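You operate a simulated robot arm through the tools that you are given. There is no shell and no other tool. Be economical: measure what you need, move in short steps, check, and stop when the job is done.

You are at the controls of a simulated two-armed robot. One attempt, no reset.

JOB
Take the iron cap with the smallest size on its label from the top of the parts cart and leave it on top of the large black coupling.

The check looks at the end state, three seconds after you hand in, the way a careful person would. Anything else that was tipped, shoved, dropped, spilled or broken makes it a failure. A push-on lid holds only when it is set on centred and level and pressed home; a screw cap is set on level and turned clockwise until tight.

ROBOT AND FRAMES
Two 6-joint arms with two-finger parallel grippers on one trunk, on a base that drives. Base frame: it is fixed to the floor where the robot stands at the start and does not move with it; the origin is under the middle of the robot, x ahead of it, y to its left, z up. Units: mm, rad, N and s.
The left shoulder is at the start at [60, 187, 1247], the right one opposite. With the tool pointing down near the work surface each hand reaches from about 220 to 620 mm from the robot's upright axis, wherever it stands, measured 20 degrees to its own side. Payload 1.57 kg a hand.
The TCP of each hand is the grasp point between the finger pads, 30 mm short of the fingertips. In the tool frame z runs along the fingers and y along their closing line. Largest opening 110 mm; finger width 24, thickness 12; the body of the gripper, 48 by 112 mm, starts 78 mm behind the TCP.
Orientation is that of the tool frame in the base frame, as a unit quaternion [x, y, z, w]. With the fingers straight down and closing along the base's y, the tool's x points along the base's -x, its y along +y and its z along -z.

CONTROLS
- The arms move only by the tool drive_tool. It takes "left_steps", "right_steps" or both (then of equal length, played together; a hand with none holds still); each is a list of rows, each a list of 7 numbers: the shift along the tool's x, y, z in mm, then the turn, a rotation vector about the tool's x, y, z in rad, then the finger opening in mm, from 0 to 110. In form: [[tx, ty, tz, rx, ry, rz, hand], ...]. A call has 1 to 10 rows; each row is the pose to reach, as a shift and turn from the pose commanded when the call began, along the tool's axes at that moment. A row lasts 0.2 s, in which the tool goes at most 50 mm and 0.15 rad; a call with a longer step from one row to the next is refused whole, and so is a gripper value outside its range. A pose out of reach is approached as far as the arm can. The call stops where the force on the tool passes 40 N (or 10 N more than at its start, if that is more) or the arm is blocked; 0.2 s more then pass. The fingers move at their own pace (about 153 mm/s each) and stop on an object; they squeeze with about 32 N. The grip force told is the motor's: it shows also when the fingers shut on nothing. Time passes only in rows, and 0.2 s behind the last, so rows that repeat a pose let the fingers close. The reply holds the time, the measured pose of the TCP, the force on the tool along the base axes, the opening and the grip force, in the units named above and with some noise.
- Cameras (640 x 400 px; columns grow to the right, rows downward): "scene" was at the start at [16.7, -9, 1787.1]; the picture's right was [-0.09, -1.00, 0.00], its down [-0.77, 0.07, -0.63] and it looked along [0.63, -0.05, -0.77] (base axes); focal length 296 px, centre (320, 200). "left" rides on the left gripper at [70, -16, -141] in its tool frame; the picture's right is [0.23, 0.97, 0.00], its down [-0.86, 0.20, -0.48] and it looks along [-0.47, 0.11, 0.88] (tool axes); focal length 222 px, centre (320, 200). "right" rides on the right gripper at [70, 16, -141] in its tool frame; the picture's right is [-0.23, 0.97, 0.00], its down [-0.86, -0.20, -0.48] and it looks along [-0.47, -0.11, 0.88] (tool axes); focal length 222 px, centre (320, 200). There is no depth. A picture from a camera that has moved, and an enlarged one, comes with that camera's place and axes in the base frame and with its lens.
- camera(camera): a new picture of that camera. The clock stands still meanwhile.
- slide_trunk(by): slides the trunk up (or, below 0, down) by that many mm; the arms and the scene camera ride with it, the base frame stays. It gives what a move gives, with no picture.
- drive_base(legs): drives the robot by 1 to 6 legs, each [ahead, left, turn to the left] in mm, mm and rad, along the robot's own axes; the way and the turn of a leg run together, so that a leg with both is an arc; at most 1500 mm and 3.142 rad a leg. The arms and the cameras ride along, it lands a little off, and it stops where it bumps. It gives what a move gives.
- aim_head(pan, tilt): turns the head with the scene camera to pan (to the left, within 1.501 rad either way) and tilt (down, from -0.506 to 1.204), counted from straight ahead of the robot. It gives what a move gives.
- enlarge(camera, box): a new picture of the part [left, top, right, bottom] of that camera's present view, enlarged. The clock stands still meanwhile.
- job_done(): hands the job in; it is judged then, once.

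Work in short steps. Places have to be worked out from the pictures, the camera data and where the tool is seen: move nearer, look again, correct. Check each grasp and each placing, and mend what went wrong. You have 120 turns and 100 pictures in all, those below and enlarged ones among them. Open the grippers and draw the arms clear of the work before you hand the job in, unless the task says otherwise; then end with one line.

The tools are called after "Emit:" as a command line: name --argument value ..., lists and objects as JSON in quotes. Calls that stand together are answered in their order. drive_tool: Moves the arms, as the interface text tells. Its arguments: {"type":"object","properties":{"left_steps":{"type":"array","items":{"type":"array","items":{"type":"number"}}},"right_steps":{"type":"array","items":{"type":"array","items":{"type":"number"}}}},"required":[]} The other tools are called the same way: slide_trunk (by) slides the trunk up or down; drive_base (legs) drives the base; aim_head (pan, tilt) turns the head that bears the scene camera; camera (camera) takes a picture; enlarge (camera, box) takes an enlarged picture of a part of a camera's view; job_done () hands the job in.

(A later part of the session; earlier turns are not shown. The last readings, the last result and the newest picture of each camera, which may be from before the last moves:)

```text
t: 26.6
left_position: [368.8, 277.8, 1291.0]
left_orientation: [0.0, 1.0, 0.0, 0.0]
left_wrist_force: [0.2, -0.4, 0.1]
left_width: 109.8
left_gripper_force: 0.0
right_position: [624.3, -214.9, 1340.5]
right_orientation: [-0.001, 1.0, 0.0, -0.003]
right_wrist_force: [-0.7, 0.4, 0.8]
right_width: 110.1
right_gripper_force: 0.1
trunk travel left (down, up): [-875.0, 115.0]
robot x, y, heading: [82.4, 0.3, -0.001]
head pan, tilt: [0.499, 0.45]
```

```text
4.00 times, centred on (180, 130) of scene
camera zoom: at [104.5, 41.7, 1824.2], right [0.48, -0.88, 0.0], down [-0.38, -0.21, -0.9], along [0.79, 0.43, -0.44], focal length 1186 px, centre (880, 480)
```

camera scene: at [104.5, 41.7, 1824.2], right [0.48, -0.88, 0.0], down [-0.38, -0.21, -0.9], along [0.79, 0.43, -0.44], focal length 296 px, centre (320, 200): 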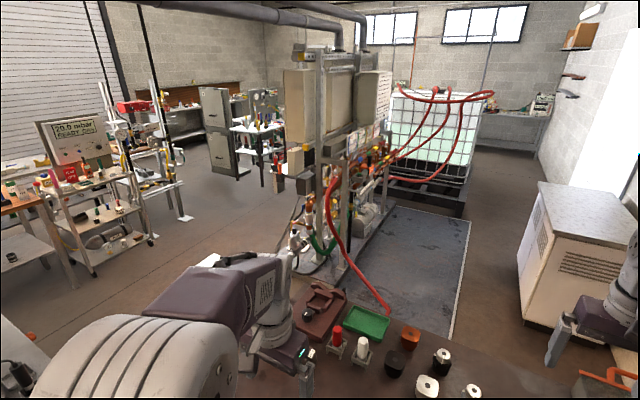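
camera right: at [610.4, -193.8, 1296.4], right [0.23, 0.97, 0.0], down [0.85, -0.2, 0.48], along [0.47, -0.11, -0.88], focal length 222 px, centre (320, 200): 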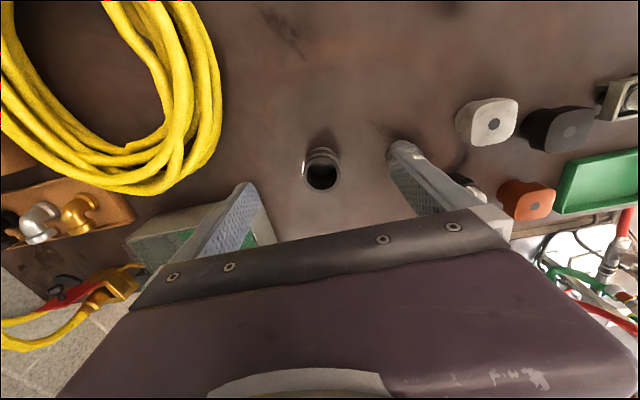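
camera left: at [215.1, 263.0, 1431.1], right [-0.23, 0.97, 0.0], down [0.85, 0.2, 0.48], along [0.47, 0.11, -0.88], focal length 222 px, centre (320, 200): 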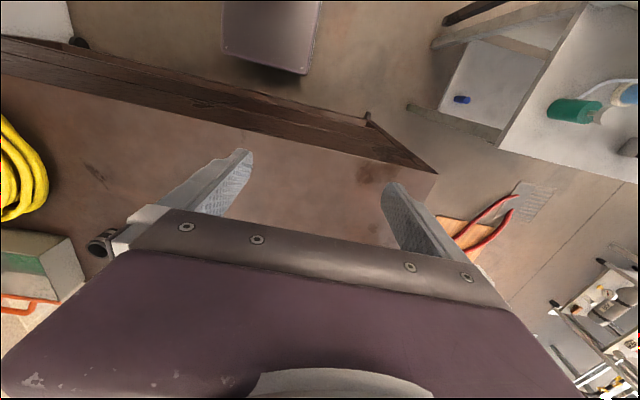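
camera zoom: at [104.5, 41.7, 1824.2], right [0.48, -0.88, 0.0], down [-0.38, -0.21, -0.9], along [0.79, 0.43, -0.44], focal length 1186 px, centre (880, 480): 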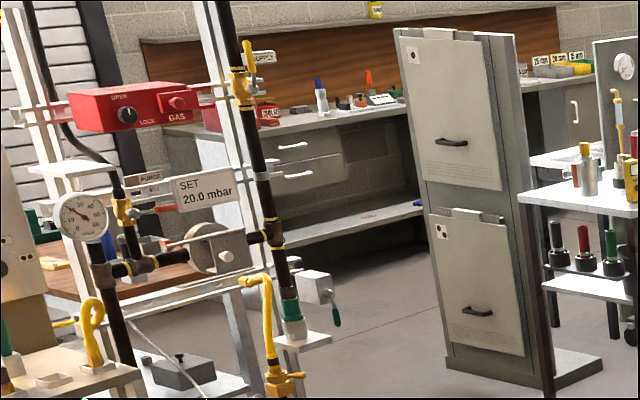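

Look at the banded black item on the wooden bench's lower shelf, the near-left station, and beyond.

Emit:
aim_head --pan 1.2 --tilt 0.6

Emit:
enlarge --camera "scene" --box '[190, 60, 430, 210]'

Emit:
enlarge --camera "scene" --box '[200, 190, 440, 340]'

Emit:
aim_head --pan 1.5 --tilt 0.6

Emit:
enlarge --camera "scene" --box '[0, 60, 320, 260]'

```text
t: 27.6
left_position: [369.1, 277.6, 1290.9]
left_orientation: [0.0, 1.0, -0.001, 0.0]
left_wrist_force: [0.1, 0.0, -0.7]
left_width: 110.0
left_gripper_force: 0.0
right_position: [624.8, -215.3, 1340.5]
right_orientation: [-0.001, 1.0, 0.0, -0.003]
right_wrist_force: [-0.9, 0.5, -0.1]
right_width: 109.9
right_gripper_force: 0.1
trunk travel left (down, up): [-875.0, 115.0]
robot x, y, heading: [82.0, 1.0, 0.002]
head pan, tilt: [1.201, 0.6]
```

```text
2.67 times, centred on (310, 135) of scene
camera zoom: at [56.3, 79.8, 1810.7], right [0.93, -0.36, 0.0], down [-0.2, -0.53, -0.83], along [0.3, 0.77, -0.56], focal length 790 px, centre (347, 373)
```

zoom: 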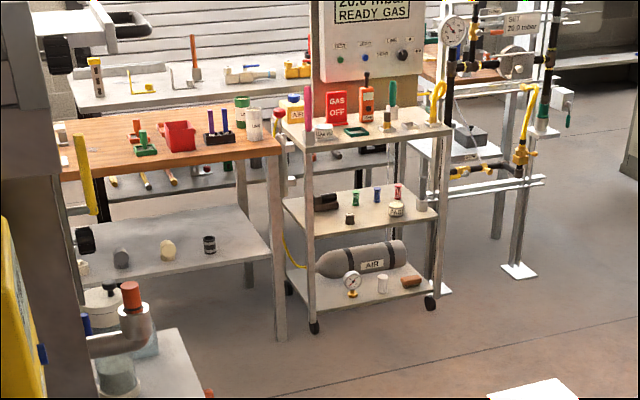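

```text
2.67 times, centred on (320, 265) of scene
camera zoom: at [56.3, 79.8, 1810.7], right [0.93, -0.36, 0.0], down [-0.2, -0.53, -0.83], along [0.3, 0.77, -0.56], focal length 790 px, centre (320, 27)
```

zoom: 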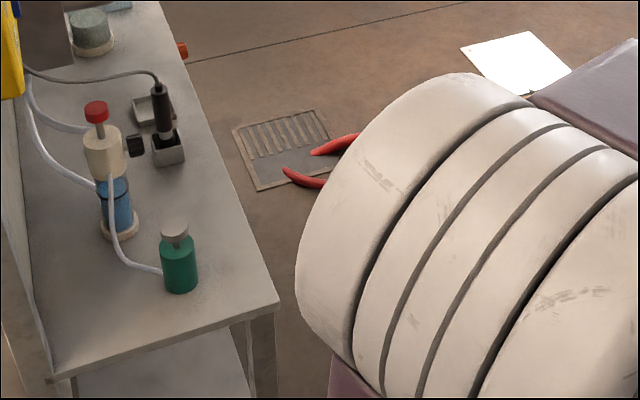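

```text
t: 28.4
left_position: [369.3, 278.8, 1291.2]
left_orientation: [0.0, 1.0, 0.001, 0.0]
left_wrist_force: [-0.2, -0.3, -0.2]
left_width: 109.9
left_gripper_force: 0.1
right_position: [626.3, -214.9, 1339.6]
right_orientation: [0.0, 1.0, -0.001, -0.004]
right_wrist_force: [-0.4, 1.0, -0.7]
right_width: 110.1
right_gripper_force: 0.0
trunk travel left (down, up): [-875.0, 115.0]
robot x, y, heading: [83.1, -3.4, 0.002]
head pan, tilt: [1.499, 0.6]
```

```text
2.00 times, centred on (160, 160) of scene
camera zoom: at [30.4, 85.7, 1810.6], right [1.0, -0.07, 0.0], down [-0.04, -0.56, -0.83], along [0.06, 0.82, -0.56], focal length 593 px, centre (640, 280)
```

zoom: 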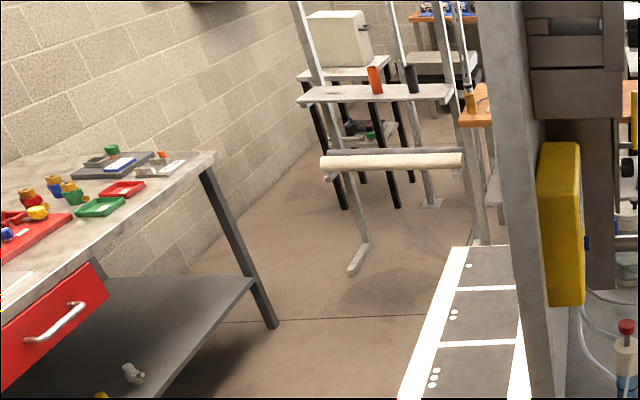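

The banded tube on the cart is the larger of two such black couplings (a small one sits on a far shelf). First I retract the right hand.

Emit:
drive_tool --right_steps '[[40, 0, 0, 0, 0, 0, 110], [80, 0, 0, 0, 0, 0, 110], [120, 0, 10, 0, 0, 0, 110], [160, 0, 30, 0, 0, 0, 110], [200, 0, 40, 0, 0, 0, 110], [240, 0, 40, 0, 0, 0, 110], [280, 0, 40, 0, 0, 0, 110]]'

```text
t: 30.0
left_position: [369.0, 278.1, 1291.5]
left_orientation: [0.0, 1.0, 0.001, 0.0]
left_wrist_force: [0.5, 0.2, 0.3]
left_width: 109.9
left_gripper_force: 0.0
right_position: [625.4, -220.3, 1341.4]
right_orientation: [0.0, 1.0, 0.0, 0.0]
right_wrist_force: [0.0, 0.2, -0.5]
right_width: 109.9
right_gripper_force: 0.1
right hand out of reach, approached as far as the arm can: row 1, 2, 3, 4, 5, 6, 7
trunk travel left (down, up): [-875.0, 115.0]
robot x, y, heading: [86.1, 1.9, -0.001]
head pan, tilt: [1.499, 0.6]
```

The arm is stuck in a stretched configuration; try a tilt with a downward shift to free it.

Emit:
drive_tool --right_steps '[[10, 0, 30, 0, -0.12, 0, 110], [20, 0, 60, 0, -0.24, 0, 110], [30, 0, 90, 0, -0.36, 0, 110], [40, 0, 110, 0, -0.45, 0, 110]]'

```text
t: 31.0
left_position: [367.2, 278.7, 1292.0]
left_orientation: [-0.001, 1.0, 0.001, 0.001]
left_wrist_force: [-1.3, -0.4, 0.7]
left_width: 110.0
left_gripper_force: 0.1
right_position: [600.6, -222.8, 1491.8]
right_orientation: [-0.001, 0.988, 0.004, 0.157]
right_wrist_force: [-0.4, -0.1, 0.4]
right_width: 109.9
right_gripper_force: 0.1
right hand out of reach, approached as far as the arm can: row 1, 2, 3, 4
trunk travel left (down, up): [-875.0, 115.0]
robot x, y, heading: [82.2, 0.6, 0.001]
head pan, tilt: [1.499, 0.6]
```

Emit:
aim_head --pan -0.5 --tilt 0.6

Emit:
camera --camera "scene"

```text
t: 33.0
left_position: [369.2, 277.0, 1290.7]
left_orientation: [0.0, 1.0, 0.0, 0.0]
left_wrist_force: [-0.1, -0.2, 0.0]
left_width: 110.2
left_gripper_force: 0.0
right_position: [603.4, -223.6, 1491.0]
right_orientation: [-0.001, 0.988, 0.005, 0.156]
right_wrist_force: [-1.0, 0.3, 0.2]
right_width: 109.8
right_gripper_force: 0.1
trunk travel left (down, up): [-875.0, 115.0]
robot x, y, heading: [86.6, 0.8, 0.004]
head pan, tilt: [-0.499, 0.6]
```

```text
54 pictures are left
camera scene: at [101.5, -44.6, 1810.6], right [-0.48, -0.88, 0.0], down [-0.5, 0.27, -0.83], along [0.72, -0.39, -0.56], focal length 296 px, centre (320, 200)
```

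scene: 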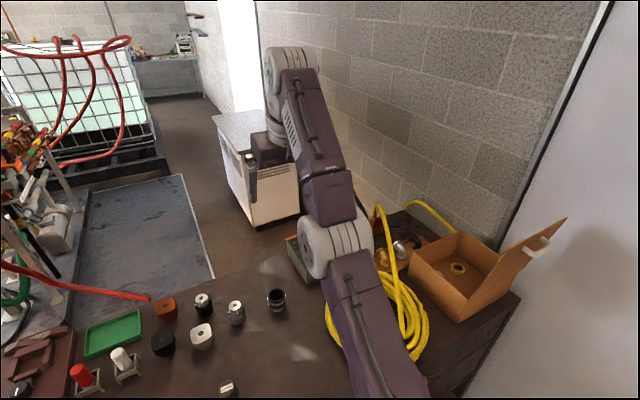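

The arm seems stuck straight because my commanded pose ran too near the body; I bring the command forward again to a high, near-full-reach pose.

Emit:
drive_tool --right_steps '[[-48, 0, 1, 0, 0.045, 0, 110], [-96, 0, 1, 0, 0.09, 0, 110], [-144, 0, 2, 0, 0.135, 0, 110], [-192, 0, 3, 0, 0.18, 0, 110], [-240, 0, 3, 0, 0.225, 0, 110], [-288, 0, 4, 0, 0.27, 0, 110], [-336, 0, 4, 0, 0.315, 0, 110], [-384, 0, 5, 0, 0.36, 0, 110], [-432, 0, 6, 0, 0.405, 0, 110], [-480, 0, 6, 0, 0.45, 0, 110]]'

Emit:
camera --camera "scene"

```text
t: 35.2
left_position: [371.7, 277.7, 1290.6]
left_orientation: [0.001, 1.0, -0.001, -0.001]
left_wrist_force: [0.4, -0.6, 0.0]
left_width: 110.1
left_gripper_force: 0.1
right_position: [606.7, -214.7, 1325.6]
right_orientation: [-0.002, 0.998, 0.005, -0.065]
right_wrist_force: [-0.2, -0.3, -0.1]
right_width: 109.8
right_gripper_force: 0.1
right hand out of reach, approached as far as the arm can: row 1, 2, 3, 4, 5, 6, 7, 8, 9, 10
trunk travel left (down, up): [-875.0, 115.0]
robot x, y, heading: [85.6, 0.8, -0.002]
head pan, tilt: [-0.499, 0.6]
```

```text
53 pictures are left
camera scene: at [104.5, -45.0, 1810.6], right [-0.48, -0.88, 0.0], down [-0.5, 0.27, -0.82], along [0.72, -0.39, -0.57], focal length 296 px, centre (320, 200)
```

scene: 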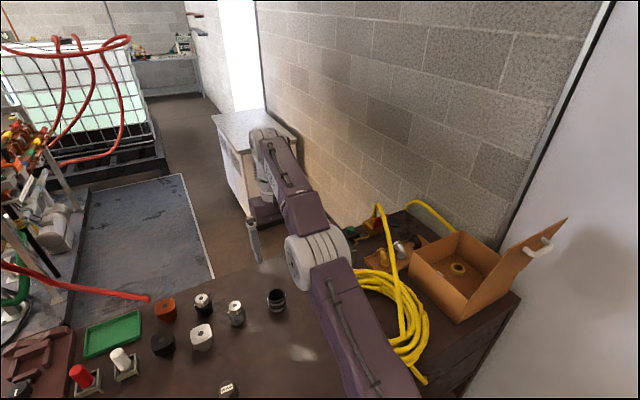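

Arm appears exactly straight (singular). I try a downward sweep so the elbow bends the proper way.

Emit:
drive_tool --right_steps '[[-6, 0, 23, 0, 0, 0, 110], [-12, 0, 46, 0, 0, 0, 110], [-18, 0, 69, 0, 0, 0, 110], [-24, 0, 92, 0, 0, 0, 110], [-30, 0, 115, 0, 0, 0, 110], [-36, 0, 138, 0, 0, 0, 110], [-42, 0, 161, 0, 0, 0, 110], [-48, 0, 184, 0, 0, 0, 110], [-54, 0, 207, 0, 0, 0, 110], [-54, 0, 207, 0, 0, 0, 110]]'

```text
t: 37.4
left_position: [368.1, 277.4, 1290.5]
left_orientation: [0.0, 1.0, 0.0, 0.0]
left_wrist_force: [0.2, 0.5, -0.4]
left_width: 109.7
left_gripper_force: 0.0
right_position: [628.0, -211.4, 1158.0]
right_orientation: [-0.002, 0.998, 0.004, -0.069]
right_wrist_force: [0.0, 0.5, -0.5]
right_width: 110.1
right_gripper_force: 0.0
trunk travel left (down, up): [-875.0, 115.0]
robot x, y, heading: [84.4, -1.6, -0.001]
head pan, tilt: [-0.499, 0.6]
```

Reach restored. Now level the pitch and retract a little, checking the response.

Emit:
drive_tool --right_steps '[[15, 0, 0, 0, -0.05, 0, 110], [30, 0, 0, 0, -0.1, 0, 110], [45, 0, 0, 0, -0.137, 0, 110]]'

Emit:
camera --camera "scene"

```text
t: 38.2
left_position: [368.4, 278.2, 1292.0]
left_orientation: [-0.001, 1.0, 0.0, 0.0]
left_wrist_force: [-0.2, 0.5, 0.6]
left_width: 109.9
left_gripper_force: 0.1
right_position: [583.6, -209.1, 1168.5]
right_orientation: [-0.001, 1.0, 0.005, 0.0]
right_wrist_force: [-0.4, -0.6, -0.3]
right_width: 110.2
right_gripper_force: 0.0
trunk travel left (down, up): [-875.0, 115.0]
robot x, y, heading: [86.8, -2.2, 0.005]
head pan, tilt: [-0.499, 0.6]
```

```text
52 pictures are left
camera scene: at [100.8, -44.7, 1810.6], right [-0.48, -0.88, 0.0], down [-0.5, 0.27, -0.83], along [0.72, -0.39, -0.56], focal length 296 px, centre (320, 200)
```

scene: 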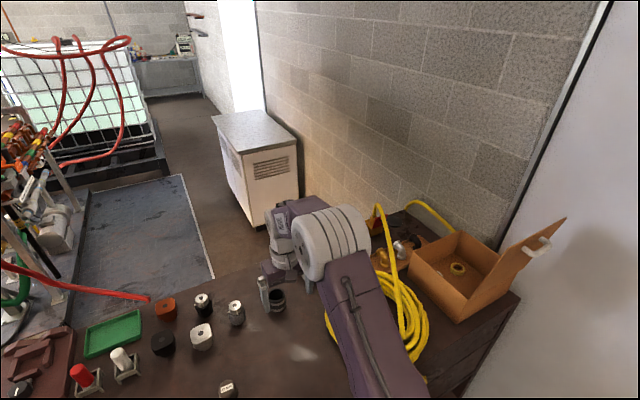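

Right arm is healthy again. To learn whether the tube is really hollow, I will probe its bore gently with closed fingers, tool tilted 0.3 forward for reach; first a hover with tips about 35 mm above it.

Emit:
drive_tool --right_steps '[[0, 0, 0, 0, -0.1, 0, 0], [0, 0, 0, 0, -0.2, 0, 0], [-20, -2, 10, 0, -0.3, 0, 0], [-50, -4, 30, 0, -0.3, 0, 0], [-80, -6, 55, 0, -0.3, 0, 0], [-110, -9, 80, 0, -0.3, 0, 0], [-137, -11, 105, 0, -0.3, 0, 0], [-137, -11, 105, 0, -0.3, 0, 0]]'

Emit:
camera --camera "right"

Emit:
enlarge --camera "scene" --box '[200, 240, 344, 330]'

```text
t: 40.0
left_position: [368.7, 277.6, 1291.8]
left_orientation: [0.0, 1.0, 0.0, 0.0]
left_wrist_force: [-0.3, 0.6, -0.5]
left_width: 110.2
left_gripper_force: 0.0
right_position: [719.9, -221.9, 1062.4]
right_orientation: [-0.001, 0.989, 0.005, 0.15]
right_wrist_force: [-0.4, -0.2, 0.2]
right_width: 0.0
right_gripper_force: 21.7
trunk travel left (down, up): [-875.0, 115.0]
robot x, y, heading: [86.0, 1.5, 0.003]
head pan, tilt: [-0.499, 0.6]
```

```text
51 pictures are left
camera right: at [611.3, -207.5, 1176.9], right [0.21, 0.97, 0.08], down [0.68, -0.2, 0.71], along [0.7, -0.1, -0.7], focal length 222 px, centre (320, 200)
```

right: 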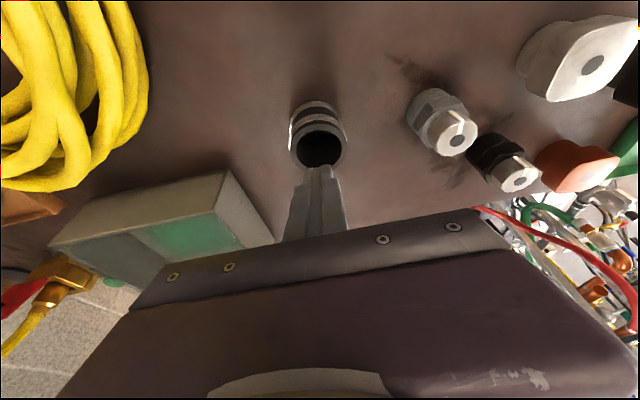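

```text
4.44 times, centred on (272, 285) of scene
camera zoom: at [100.9, -44.5, 1810.6], right [-0.48, -0.88, 0.0], down [-0.5, 0.27, -0.83], along [0.72, -0.39, -0.56], focal length 1317 px, centre (533, -178)
```

zoom: 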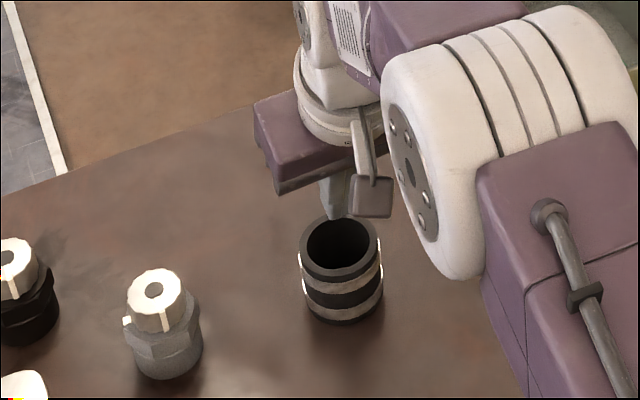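

Emit:
enlarge --camera "right" --box '[272, 85, 368, 185]'

```text
4.00 times, centred on (320, 135) of right
camera zoom: at [611.3, -207.5, 1176.9], right [0.21, 0.97, 0.08], down [0.68, -0.2, 0.71], along [0.7, -0.1, -0.7], focal length 888 px, centre (320, 460)
```

zoom: 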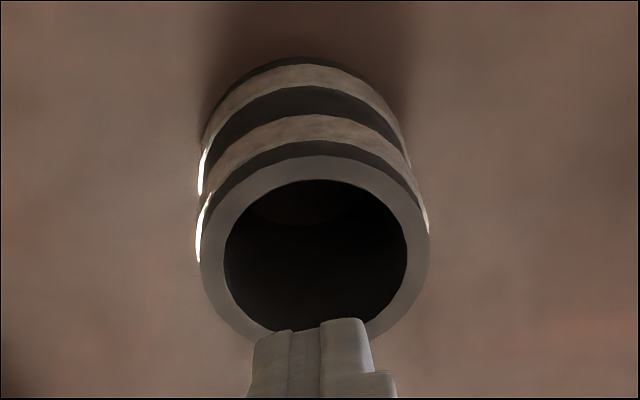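

Tips are centred over the bore. Lower straight down slowly by up to 75 mm; contact near z 990 would mean a solid top.

Emit:
drive_tool --right_steps '[[7, 0, 23, 0, 0, 0, 0], [10, 0, 33, 0, 0, 0, 0], [12, 0, 38, 0, 0, 0, 0], [13, 0, 43, 0, 0, 0, 0], [15, 0, 48, 0, 0, 0, 0], [16, 0, 53, 0, 0, 0, 0], [18, 0, 58, 0, 0, 0, 0], [19, 0, 63, 0, 0, 0, 0], [21, 0, 68, 0, 0, 0, 0]]'

```text
t: 41.6
left_position: [362.9, 278.1, 1292.1]
left_orientation: [0.0, 1.0, -0.001, 0.003]
left_wrist_force: [-0.9, -0.8, 0.1]
left_width: 109.7
left_gripper_force: 0.1
right_position: [720.5, -221.2, 1013.1]
right_orientation: [-0.001, 0.987, 0.004, 0.159]
right_wrist_force: [-12.8, 2.2, 21.5]
right_width: 0.0
right_gripper_force: 21.3
trunk travel left (down, up): [-875.0, 115.0]
robot x, y, heading: [84.9, 1.1, -0.0]
head pan, tilt: [-0.499, 0.6]
stopped in row 8 (right hand): the force on the tool passed its limit (the readings are from after the stop); the commanded pose is now the measured one
```

Emit:
enlarge --camera "right" --box '[272, 85, 368, 185]'

Emit:
enlarge --camera "scene" --box '[236, 260, 316, 310]'

```text
4.00 times, centred on (320, 135) of right
camera zoom: at [609.8, -206.1, 1123.9], right [0.21, 0.97, 0.08], down [0.66, -0.2, 0.72], along [0.72, -0.1, -0.69], focal length 888 px, centre (320, 460)
```

zoom: 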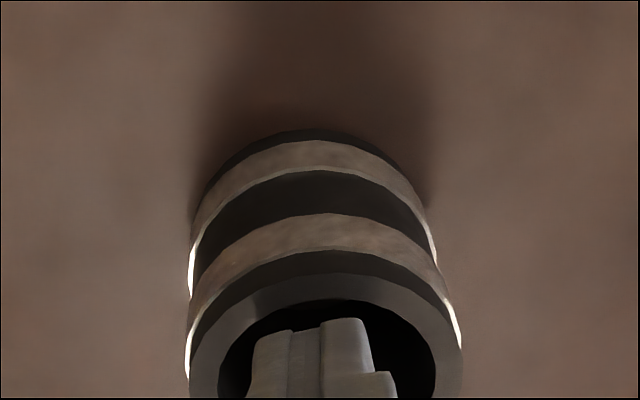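

```text
8.00 times, centred on (276, 285) of scene
camera zoom: at [92.9, -42.8, 1810.9], right [-0.48, -0.88, 0.0], down [-0.49, 0.27, -0.83], along [0.73, -0.4, -0.56], focal length 2371 px, centre (672, -480)
```

zoom: 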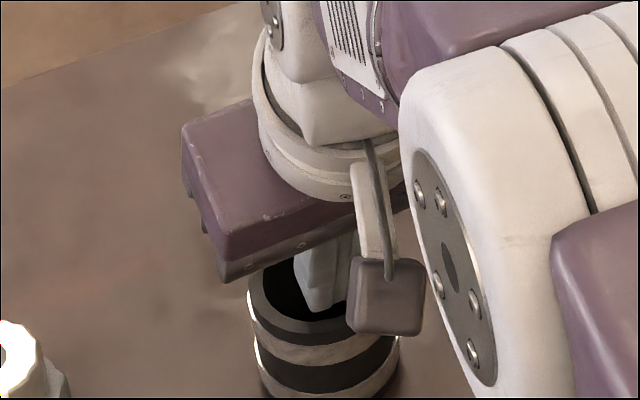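

Tips were ~5 mm clear of the near rim in the picture yet stopped right at rim height, which suggests a solid top. I lift, shift 6 mm forward and re-probe to be sure.

Emit:
drive_tool --right_steps '[[-5, 0, -14, 0, 0, 0, 0], [-10, 0, -12, 0, 0, 0, 0], [-8, 0, -6, 0, 0, 0, 0], [-7, 0, -2, 0, 0, 0, 0], [-6, 0, 2, 0, 0, 0, 0], [-5, 0, 5, 0, 0, 0, 0], [-4, 0, 9, 0, 0, 0, 0], [-3, 0, 13, 0, 0, 0, 0], [-2, 0, 17, 0, 0, 0, 0]]'

Emit:
enlarge --camera "right" --box '[272, 85, 368, 185]'

```text
t: 43.1
left_position: [362.8, 277.8, 1292.5]
left_orientation: [0.0, 1.0, 0.0, 0.002]
left_wrist_force: [0.2, 0.7, 0.0]
left_width: 110.0
left_gripper_force: 0.0
right_position: [731.3, -221.9, 1012.8]
right_orientation: [0.0, 0.986, 0.003, 0.166]
right_wrist_force: [-14.5, 1.0, 23.3]
right_width: 0.1
right_gripper_force: 21.2
trunk travel left (down, up): [-875.0, 115.0]
robot x, y, heading: [83.0, 0.0, 0.002]
head pan, tilt: [-0.499, 0.6]
stopped in row 7 (right hand): the force on the tool passed its limit (the readings are from after the stop); the commanded pose is now the measured one
```

```text
4.00 times, centred on (320, 135) of right
camera zoom: at [618.5, -206.8, 1122.6], right [0.21, 0.97, 0.08], down [0.65, -0.2, 0.73], along [0.73, -0.1, -0.68], focal length 888 px, centre (320, 460)
```

zoom: 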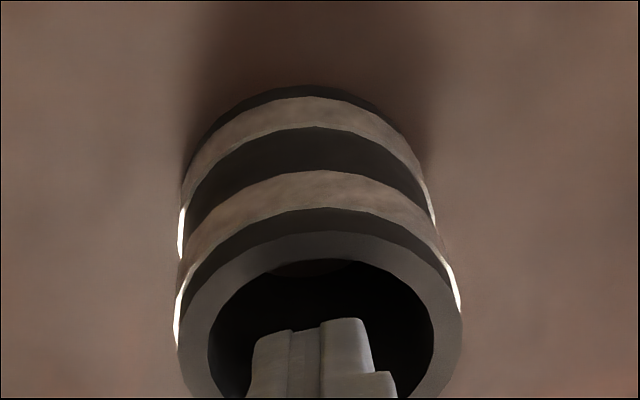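

The tip sits well inside the visible bore yet stops at the same height: the coupling's top is solid for contact at z≈983. Target confirmed; retract the right hand up and back.

Emit:
drive_tool --right_steps '[[-13, 0, -38, 0, 0, 0, 0], [-7, 0, -82, 0, 0, 0, 0], [24, 0, -114, 0, 0, 0, 0], [59, 0, -137, 0, 0.08, 0, 0], [98, 0, -160, 0, 0.16, 0, 0], [137, 0, -185, 0, 0.24, 0, 0], [173, 0, -218, 0, 0.33, 0, 0]]'

Emit:
drive_tool --right_steps '[[40, 0, -10, 0, 0, 0, 0], [80, 10, -20, 0, 0, 0, 0], [120, 20, -30, 0, 0, 0, 0], [160, 30, -40, 0, 0, 0, 0], [180, 40, -50, 0, 0, 0, 0]]'

Emit:
aim_head --pan 0.0 --tilt 0.85

Emit:
camera --camera "scene"

```text
t: 44.7
left_position: [367.5, 277.7, 1290.3]
left_orientation: [0.0, 1.0, 0.0, 0.001]
left_wrist_force: [-0.1, -0.4, 0.4]
left_width: 110.0
left_gripper_force: 0.0
right_position: [497.5, -221.3, 1160.3]
right_orientation: [-0.002, 1.0, 0.003, -0.003]
right_wrist_force: [0.5, 0.7, -0.1]
right_width: 0.1
right_gripper_force: 21.3
trunk travel left (down, up): [-875.0, 115.0]
robot x, y, heading: [79.9, 0.7, 0.0]
head pan, tilt: [-0.499, 0.6]
```

```text
t: 45.9
left_position: [367.6, 279.1, 1291.3]
left_orientation: [0.0, 1.0, 0.0, 0.001]
left_wrist_force: [-0.4, 0.0, 0.2]
left_width: 110.1
left_gripper_force: 0.1
right_position: [330.7, -184.1, 1215.5]
right_orientation: [-0.001, 1.0, 0.004, -0.002]
right_wrist_force: [-0.4, 0.5, -0.3]
right_width: 0.0
right_gripper_force: 21.2
right hand out of reach, approached as far as the arm can: row 5
trunk travel left (down, up): [-875.0, 115.0]
robot x, y, heading: [84.8, -2.3, 0.003]
head pan, tilt: [-0.499, 0.6]
```

```text
t: 46.9
left_position: [369.3, 276.8, 1291.5]
left_orientation: [0.0, 1.0, 0.0, 0.001]
left_wrist_force: [0.1, -0.4, -0.8]
left_width: 109.9
left_gripper_force: 0.0
right_position: [331.1, -183.8, 1216.3]
right_orientation: [-0.001, 1.0, 0.003, -0.003]
right_wrist_force: [0.6, 0.4, 0.2]
right_width: 0.0
right_gripper_force: 21.3
trunk travel left (down, up): [-875.0, 115.0]
robot x, y, heading: [85.8, -2.0, 0.003]
head pan, tilt: [0.0, 0.85]
```

```text
45 pictures are left
camera scene: at [102.6, -2.8, 1789.8], right [0.0, -1.0, 0.0], down [-0.75, 0.0, -0.66], along [0.66, 0.0, -0.75], focal length 296 px, centre (320, 200)
```

scene: 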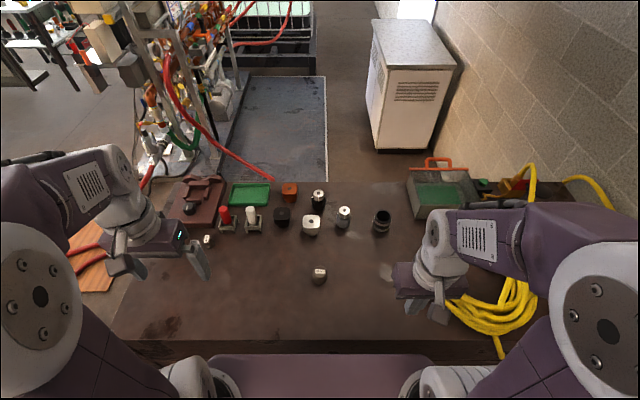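

Drive left 150 mm, parallel to the cart, to bring the 15 mm cap within the left hand's reach.

Emit:
drive_base --legs '[[0, 150, 0]]'

Emit:
enlarge --camera "scene" --box '[190, 170, 350, 270]'

```text
t: 48.2
left_position: [369.5, 420.7, 1291.0]
left_orientation: [0.001, 1.0, 0.002, 0.001]
left_wrist_force: [0.8, -0.4, 1.0]
left_width: 110.1
left_gripper_force: 0.1
right_position: [331.6, -42.3, 1216.0]
right_orientation: [-0.001, 1.0, 0.003, -0.002]
right_wrist_force: [0.0, -0.3, 0.3]
right_width: 0.0
right_gripper_force: 21.7
trunk travel left (down, up): [-875.0, 115.0]
robot x, y, heading: [83.3, 143.0, -0.007]
head pan, tilt: [0.0, 0.85]
```

```text
4.00 times, centred on (270, 220) of scene
camera zoom: at [102.2, 138.5, 1789.7], right [0.0, -1.0, 0.0], down [-0.75, 0.0, -0.66], along [0.66, 0.0, -0.75], focal length 1186 px, centre (520, 120)
```

zoom: 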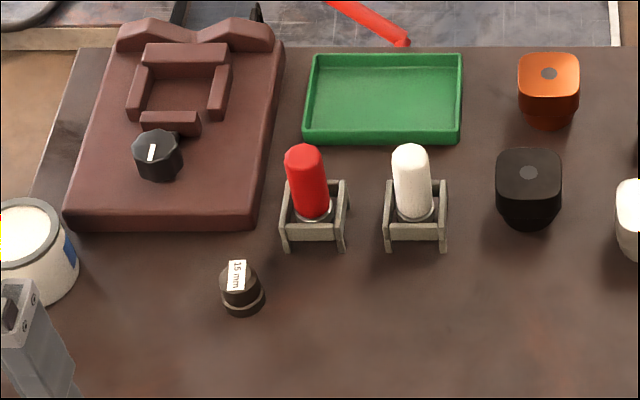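

The cap stands at about (660, 376), top z≈958. Move the left hand to a hover above it, tilted 0.35 forward about the closing axis, opening 80.

Emit:
drive_tool --left_steps '[[-40, -6, 15, 0, -0.05, 0, 80], [-80, -12, 30, 0, -0.1, 0, 80], [-120, -18, 50, 0, -0.15, 0, 80], [-160, -24, 75, 0, -0.2, 0, 80], [-195, -30, 100, 0, -0.25, 0, 80], [-230, -35, 128, 0, -0.3, 0, 80], [-256, -40, 160, 0, -0.35, 0, 80], [-274, -45, 196, 0, -0.35, 0, 80], [-282, -45, 216, 0, -0.35, 0, 80]]'

Emit:
camera --camera "left"

Emit:
enlarge --camera "scene" --box '[190, 170, 350, 270]'

```text
t: 50.2
left_position: [654.2, 377.9, 1073.6]
left_orientation: [0.001, 0.985, -0.001, 0.174]
left_wrist_force: [0.1, 1.0, 0.2]
left_width: 79.9
left_gripper_force: 0.0
right_position: [332.2, -39.8, 1216.0]
right_orientation: [-0.001, 1.0, 0.003, -0.003]
right_wrist_force: [-1.2, -0.3, -0.3]
right_width: 0.0
right_gripper_force: 21.2
trunk travel left (down, up): [-875.0, 115.0]
robot x, y, heading: [83.4, 144.0, 0.0]
head pan, tilt: [0.0, 0.85]
```

```text
43 pictures are left
camera left: at [539.2, 363.1, 1180.0], right [-0.21, 0.97, -0.08], down [0.64, 0.2, 0.74], along [0.74, 0.11, -0.66], focal length 222 px, centre (320, 200)
```

left: 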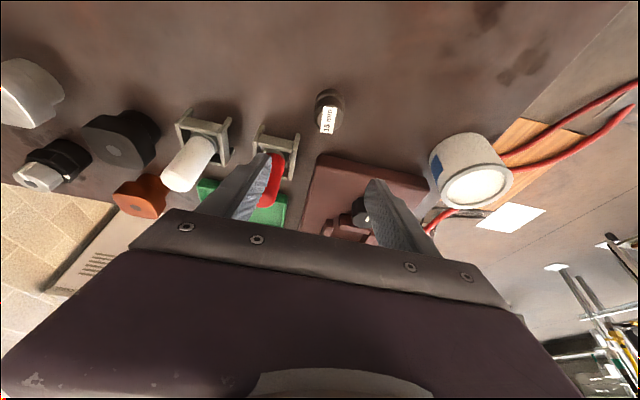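

```text
4.00 times, centred on (270, 220) of scene
camera zoom: at [103.1, 143.0, 1789.7], right [0.0, -1.0, 0.0], down [-0.75, 0.0, -0.66], along [0.66, 0.0, -0.75], focal length 1186 px, centre (520, 120)
```

zoom: 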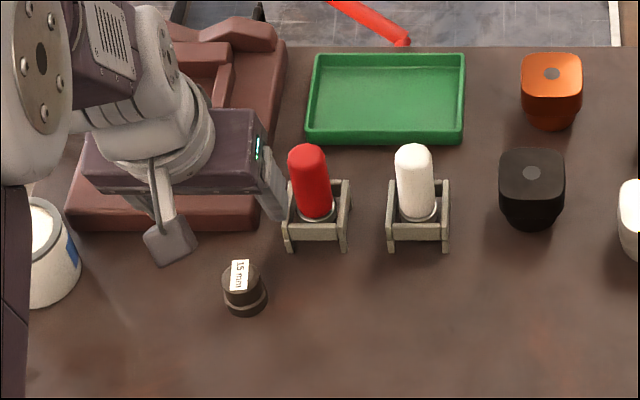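

Cap seen at (659, 379), aligned with the fingers. Descend straight to TCP z 956.

Emit:
drive_tool --left_steps '[[12, 0, 30, 0, 0, 0, 80], [24, 0, 60, 0, 0, 0, 80], [34, 0, 86, 0, 0, 0, 80], [40, 0, 101, 0, 0, 0, 80], [43, 0, 109, 0, 0, 0, 80]]'

Emit:
camera --camera "left"

Emit:
enlarge --camera "scene" --box '[200, 190, 296, 250]'

```text
t: 51.4
left_position: [649.2, 377.2, 956.4]
left_orientation: [0.001, 0.985, 0.0, 0.173]
left_wrist_force: [1.0, -0.3, 0.4]
left_width: 80.1
left_gripper_force: 0.0
right_position: [331.6, -39.0, 1216.0]
right_orientation: [-0.001, 1.0, 0.004, -0.004]
right_wrist_force: [0.4, 0.4, -0.3]
right_width: 0.1
right_gripper_force: 21.2
trunk travel left (down, up): [-875.0, 115.0]
robot x, y, heading: [83.6, 145.1, -0.005]
head pan, tilt: [0.0, 0.85]
```

```text
41 pictures are left
camera left: at [534.9, 362.2, 1064.5], right [-0.21, 0.97, -0.08], down [0.64, 0.2, 0.74], along [0.74, 0.11, -0.67], focal length 222 px, centre (320, 200)
```

left: 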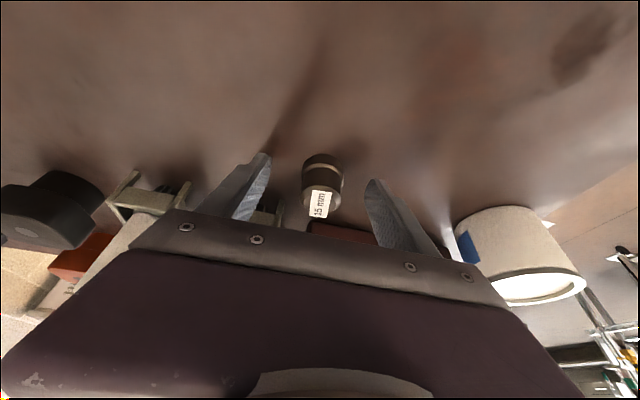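

```text
6.67 times, centred on (248, 220) of scene
camera zoom: at [102.8, 142.9, 1789.7], right [0.0, -1.0, 0.0], down [-0.75, 0.0, -0.66], along [0.66, 0.0, -0.75], focal length 1976 px, centre (800, 67)
```

zoom: 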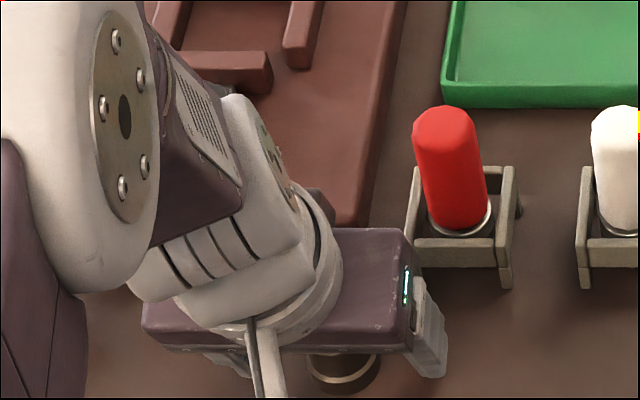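

Fingers straddle the cap, centred within ~3 mm. Close with a 2 mm shift.

Emit:
drive_tool --left_steps '[[0, 2, 0, 0, 0, 0, 60], [0, 2, 0, 0, 0, 0, 30], [0, 2, 0, 0, 0, 0, 20], [0, 2, 0, 0, 0, 0, 20], [0, 2, 0, 0, 0, 0, 20]]'

Emit:
camera --camera "left"

```text
t: 52.6
left_position: [648.5, 379.3, 958.2]
left_orientation: [0.002, 0.985, 0.0, 0.173]
left_wrist_force: [-0.6, -0.3, 0.8]
left_width: 34.1
left_gripper_force: 32.3
right_position: [331.0, -39.8, 1216.6]
right_orientation: [-0.001, 1.0, 0.004, -0.002]
right_wrist_force: [0.0, 0.1, 0.5]
right_width: 0.0
right_gripper_force: 20.9
trunk travel left (down, up): [-875.0, 115.0]
robot x, y, heading: [88.1, 142.7, -0.001]
head pan, tilt: [0.0, 0.85]
```

```text
39 pictures are left
camera left: at [534.3, 364.6, 1065.4], right [-0.21, 0.97, -0.08], down [0.64, 0.2, 0.74], along [0.74, 0.11, -0.67], focal length 222 px, centre (320, 200)
```

left: 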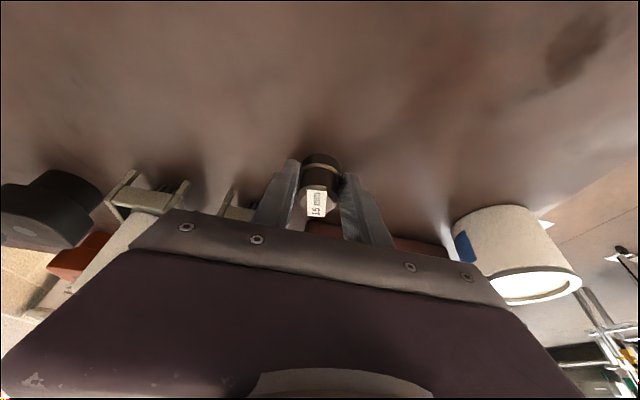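

Gripped at 34 mm with 32 N. Lift straight up and check.

Emit:
drive_tool --left_steps '[[-5, 0, -14, 0, 0, 0, 20], [-14, 0, -38, 0, 0, 0, 20], [-28, 0, -75, 0, 0, 0, 20], [-41, 0, -113, 0, 0, 0, 20], [-53, 0, -146, 0, 0, 0, 20]]'

Emit:
enlarge --camera "left" --box '[220, 120, 420, 245]'

```text
t: 53.8
left_position: [645.9, 379.1, 1111.1]
left_orientation: [0.002, 0.985, -0.001, 0.175]
left_wrist_force: [-0.5, 0.1, -1.6]
left_width: 34.4
left_gripper_force: 31.7
right_position: [330.7, -39.2, 1215.7]
right_orientation: [-0.001, 1.0, 0.004, -0.002]
right_wrist_force: [0.2, -0.6, -0.2]
right_width: 0.0
right_gripper_force: 21.3
trunk travel left (down, up): [-875.0, 115.0]
robot x, y, heading: [83.4, 144.2, -0.001]
head pan, tilt: [0.0, 0.85]
```

```text
3.20 times, centred on (320, 182) of left
camera zoom: at [531.7, 364.5, 1218.9], right [-0.21, 0.97, -0.08], down [0.64, 0.2, 0.74], along [0.74, 0.11, -0.67], focal length 711 px, centre (320, 256)
```

zoom: 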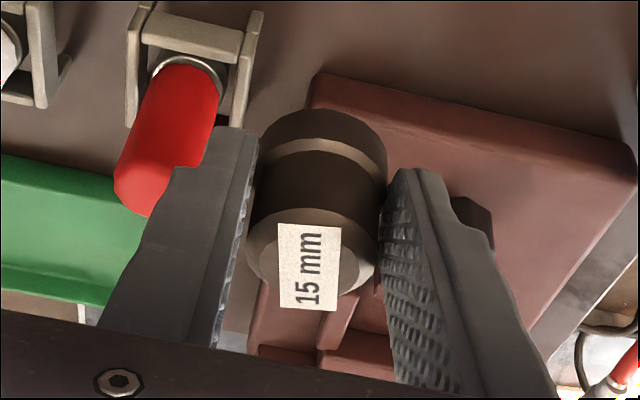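

Cap held firmly. Pull the hand back 150 mm at this height, then drive right 394 mm along the cart.

Emit:
drive_tool --left_steps '[[35, 0, -13, 0, 0, 0, 20], [70, 0, -26, 0, 0, 0, 20], [105, 0, -38, 0, 0, 0, 20], [141, 0, -51, 0, 0, 0, 20]]'

Emit:
drive_base --legs '[[0, -394, 0]]'

Emit:
camera --camera "scene"

```text
t: 54.8
left_position: [508.6, 377.1, 1111.6]
left_orientation: [0.014, 0.985, -0.005, 0.172]
left_wrist_force: [0.9, 0.6, -1.1]
left_width: 33.9
left_gripper_force: 31.8
left hand out of reach, approached as far as the arm can: row 4
right_position: [331.8, -39.2, 1214.9]
right_orientation: [-0.002, 1.0, 0.004, -0.003]
right_wrist_force: [-0.4, 0.5, -0.3]
right_width: 0.0
right_gripper_force: 21.4
trunk travel left (down, up): [-875.0, 115.0]
robot x, y, heading: [84.7, 147.6, -0.005]
head pan, tilt: [0.0, 0.85]
```

```text
t: 57.3
left_position: [512.3, -32.9, 1110.9]
left_orientation: [0.004, 0.985, -0.007, 0.173]
left_wrist_force: [-0.6, -0.4, -1.2]
left_width: 34.2
left_gripper_force: 32.0
right_position: [329.8, -447.2, 1214.5]
right_orientation: [0.002, 1.0, 0.002, -0.003]
right_wrist_force: [0.6, -0.2, 1.8]
right_width: 0.0
right_gripper_force: 21.3
trunk travel left (down, up): [-875.0, 115.0]
robot x, y, heading: [81.3, -263.0, -0.006]
head pan, tilt: [0.0, 0.85]
```

```text
37 pictures are left
camera scene: at [100.6, -263.2, 1789.7], right [-0.01, -1.0, 0.0], down [-0.75, 0.0, -0.66], along [0.66, -0.01, -0.75], focal length 296 px, centre (320, 200)
```

scene: 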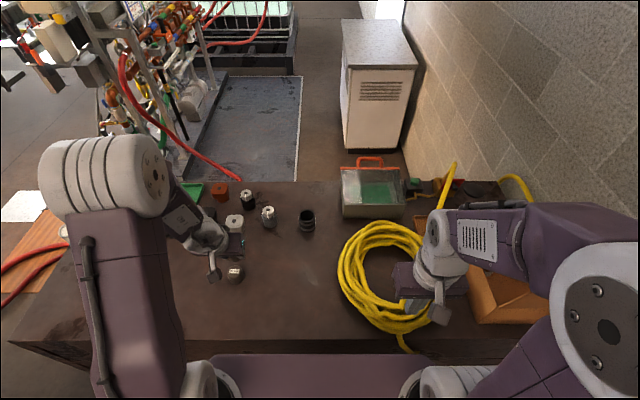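

Arrived with the cap at (512, −33). Move to a hover over the coupling at about (721, −220, 1078).

Emit:
drive_tool --left_steps '[[-25, -26, 12, 0, 0, 0, 20], [-50, -53, 24, 0, 0, 0, 20], [-76, -80, 38, 0, 0, 0, 20], [-103, -107, 55, 0, 0, 0, 20], [-130, -134, 72, 0, 0, 0, 20], [-157, -160, 88, 0, 0, 0, 20], [-185, -187, 102, 0, 0, 0, 20], [-185, -187, 102, 0, 0, 0, 20]]'

Emit:
camera --camera "left"

Emit:
enlarge --camera "scene" --box '[260, 180, 356, 240]'

```text
t: 59.1
left_position: [721.0, -223.7, 1082.3]
left_orientation: [0.004, 0.985, -0.006, 0.173]
left_wrist_force: [-0.4, -0.6, -0.3]
left_width: 34.3
left_gripper_force: 32.5
left hand out of reach, approached as far as the arm can: row 2
right_position: [328.9, -447.9, 1217.5]
right_orientation: [0.002, 1.0, 0.002, -0.003]
right_wrist_force: [-0.2, 1.0, -0.4]
right_width: 0.0
right_gripper_force: 21.1
trunk travel left (down, up): [-875.0, 115.0]
robot x, y, heading: [81.1, -263.8, -0.011]
head pan, tilt: [0.0, 0.85]
```

```text
36 pictures are left
camera left: at [606.7, -236.5, 1189.7], right [-0.2, 0.98, -0.09], down [0.64, 0.2, 0.74], along [0.74, 0.09, -0.67], focal length 222 px, centre (320, 200)
```

left: 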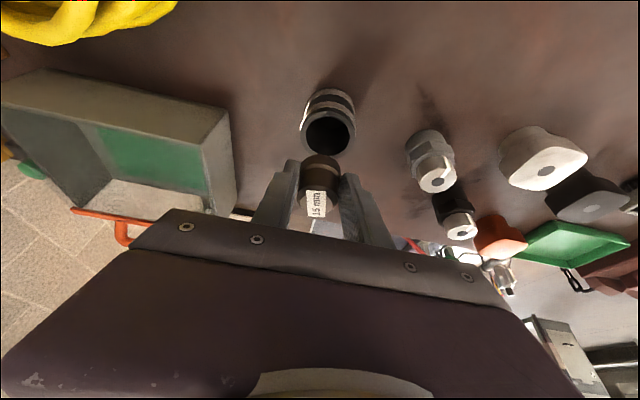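

```text
6.67 times, centred on (308, 210) of scene
camera zoom: at [100.0, -265.0, 1789.7], right [-0.01, -1.0, 0.0], down [-0.75, 0.0, -0.66], along [0.66, 0.0, -0.75], focal length 1976 px, centre (400, 133)
```

zoom: 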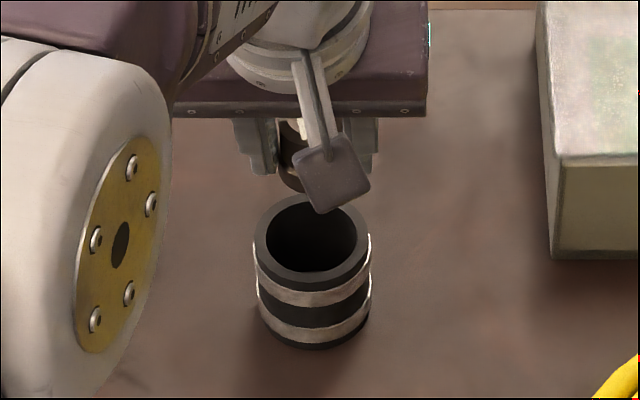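

Coupling centre judged (733, −221); cap axis at (729, −224), bottom ≈1044. Descend 52 mm with a small correction, then look.

Emit:
drive_tool --left_steps '[[2, 2, 18, 0, 0, 0, 20], [9, 2, 36, 0, 0, 0, 20], [14, 2, 50, 0, 0, 0, 20], [14, 2, 50, 0, 0, 0, 20]]'

Emit:
enlarge --camera "left" --box '[240, 90, 400, 240]'

Emit:
enlarge --camera "scene" --box '[276, 190, 340, 230]'

```text
t: 60.1
left_position: [722.6, -222.9, 1028.0]
left_orientation: [0.004, 0.985, -0.006, 0.173]
left_wrist_force: [0.1, 0.5, -1.1]
left_width: 34.0
left_gripper_force: 32.1
right_position: [330.0, -448.9, 1215.9]
right_orientation: [0.001, 1.0, 0.003, -0.003]
right_wrist_force: [-0.5, 0.1, 0.5]
right_width: 0.1
right_gripper_force: 21.3
trunk travel left (down, up): [-875.0, 115.0]
robot x, y, heading: [83.1, -260.9, -0.009]
head pan, tilt: [0.0, 0.85]
```

```text
2.67 times, centred on (320, 165) of left
camera zoom: at [607.5, -236.6, 1135.7], right [-0.2, 0.98, -0.09], down [0.64, 0.2, 0.74], along [0.74, 0.09, -0.67], focal length 592 px, centre (320, 293)
```

zoom: 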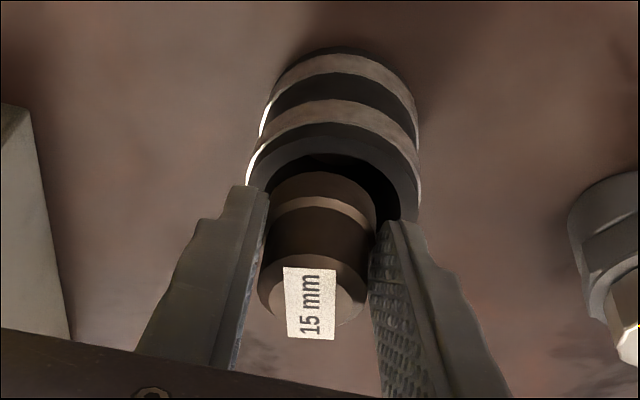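

```text
10.00 times, centred on (308, 210) of scene
camera zoom: at [101.1, -266.1, 1789.7], right [-0.01, -1.0, 0.0], down [-0.75, 0.01, -0.66], along [0.66, 0.0, -0.75], focal length 2964 px, centre (440, 100)
```

zoom: 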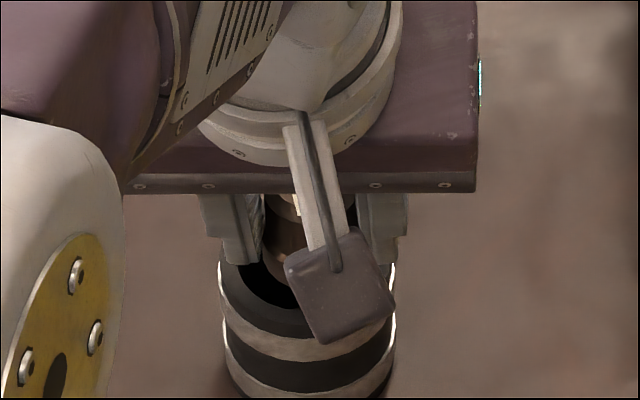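

Forward alignment is good; cap is ~3–4 mm too far right. Shift 3 mm left, then descend in small steps to contact.

Emit:
drive_tool --left_steps '[[0, 3, 0, 0, 0, 0, 20], [1, 3, 3, 0, 0, 0, 20], [1.7, 3, 4.7, 0, 0, 0, 20], [2.4, 3, 6.6, 0, 0, 0, 20], [2.4, 3, 6.6, 0, 0, 0, 20]]'

```text
t: 61.3
left_position: [720.7, -219.7, 1022.6]
left_orientation: [0.004, 0.985, -0.006, 0.174]
left_wrist_force: [0.1, 0.4, -0.8]
left_width: 34.1
left_gripper_force: 32.2
right_position: [329.5, -448.5, 1215.9]
right_orientation: [0.002, 1.0, 0.004, -0.003]
right_wrist_force: [1.2, 0.5, 0.4]
right_width: 0.0
right_gripper_force: 21.5
trunk travel left (down, up): [-875.0, 115.0]
robot x, y, heading: [80.7, -265.2, -0.005]
head pan, tilt: [0.0, 0.85]
```

No contact yet (force −0.8). Continue down in 1 mm steps up to 6 mm.

Emit:
drive_tool --left_steps '[[0.3, 0, 0.9, 0, 0, 0, 20], [0.7, 0, 1.9, 0, 0, 0, 20], [1, 0, 2.8, 0, 0, 0, 20], [1, 0, 2.8, 0, 0, 0, 20]]'

Emit:
enlarge --camera "left" --box '[240, 90, 400, 240]'

```text
t: 62.3
left_position: [720.7, -219.1, 1019.2]
left_orientation: [0.005, 0.985, -0.006, 0.173]
left_wrist_force: [0.8, 0.8, -1.0]
left_width: 34.1
left_gripper_force: 31.6
right_position: [329.4, -449.6, 1216.4]
right_orientation: [0.001, 1.0, 0.003, -0.003]
right_wrist_force: [0.8, -0.5, 0.2]
right_width: 0.0
right_gripper_force: 21.0
trunk travel left (down, up): [-875.0, 115.0]
robot x, y, heading: [80.1, -262.4, -0.008]
head pan, tilt: [0.0, 0.85]
```

```text
2.67 times, centred on (320, 165) of left
camera zoom: at [606.7, -230.9, 1126.6], right [-0.2, 0.98, -0.09], down [0.64, 0.2, 0.74], along [0.74, 0.09, -0.67], focal length 592 px, centre (320, 293)
```

zoom: 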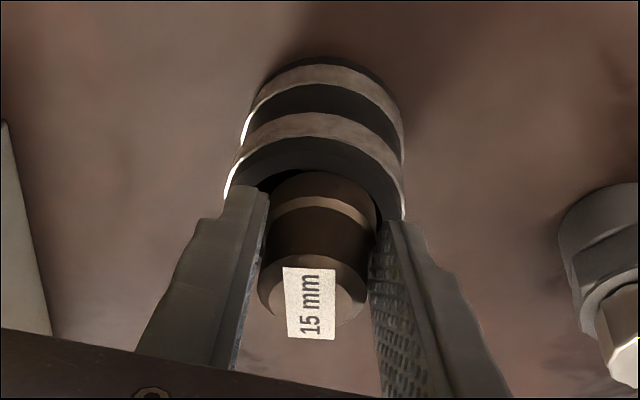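

Cap is centred within ~2 mm over the coupling. Keep lowering in 1 mm steps.

Emit:
drive_tool --left_steps '[[0.3, -1, 0.9, 0, 0, 0, 20], [0.4, -1, 1.9, 0, 0, 0, 20], [0.7, -1, 2.8, 0, 0, 0, 20], [1.1, -1, 3.8, 0, 0, 0, 20], [1.1, -1, 3.8, 0, 0, 0, 20]]'

```text
t: 63.5
left_position: [720.9, -219.7, 1016.9]
left_orientation: [0.004, 0.984, -0.007, 0.176]
left_wrist_force: [0.6, 3.9, 18.4]
left_width: 34.4
left_gripper_force: 31.4
right_position: [326.0, -448.7, 1217.4]
right_orientation: [0.002, 1.0, 0.003, -0.002]
right_wrist_force: [-0.3, -0.9, -0.7]
right_width: 0.1
right_gripper_force: 21.5
trunk travel left (down, up): [-875.0, 115.0]
robot x, y, heading: [80.3, -264.0, -0.007]
head pan, tilt: [0.0, 0.85]
```

Contact: 18 N upward, at the height expected for the cap bottom on the top. Ease off slightly and open gently.

Emit:
drive_tool --left_steps '[[-0.4, 0, -1.2, 0, 0, 0, 20], [-0.5, 0, -1.5, 0, 0, 0, 20], [-0.5, 0, -1.5, 0, 0, 0, 38], [-0.5, 0, -1.5, 0, 0, 0, 46], [-0.5, 0, -1.5, 0, 0, 0, 60], [-0.5, 0, -1.5, 0, 0, 0, 60]]'

Emit:
enlarge --camera "left" --box '[240, 90, 400, 240]'

```text
t: 64.9
left_position: [722.1, -219.7, 1016.0]
left_orientation: [0.004, 0.985, -0.006, 0.172]
left_wrist_force: [0.1, 0.1, 0.5]
left_width: 59.9
left_gripper_force: 0.1
right_position: [329.7, -448.8, 1216.1]
right_orientation: [0.002, 1.0, 0.003, -0.003]
right_wrist_force: [-0.6, 0.1, -0.3]
right_width: 0.0
right_gripper_force: 21.4
trunk travel left (down, up): [-875.0, 115.0]
robot x, y, heading: [84.2, -262.3, -0.007]
head pan, tilt: [0.0, 0.85]
```

```text
2.67 times, centred on (320, 165) of left
camera zoom: at [607.6, -232.6, 1124.1], right [-0.2, 0.98, -0.09], down [0.64, 0.2, 0.74], along [0.74, 0.09, -0.67], focal length 592 px, centre (320, 293)
```

zoom: 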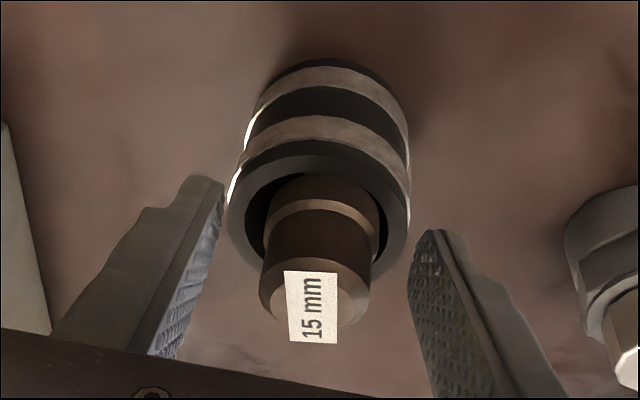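

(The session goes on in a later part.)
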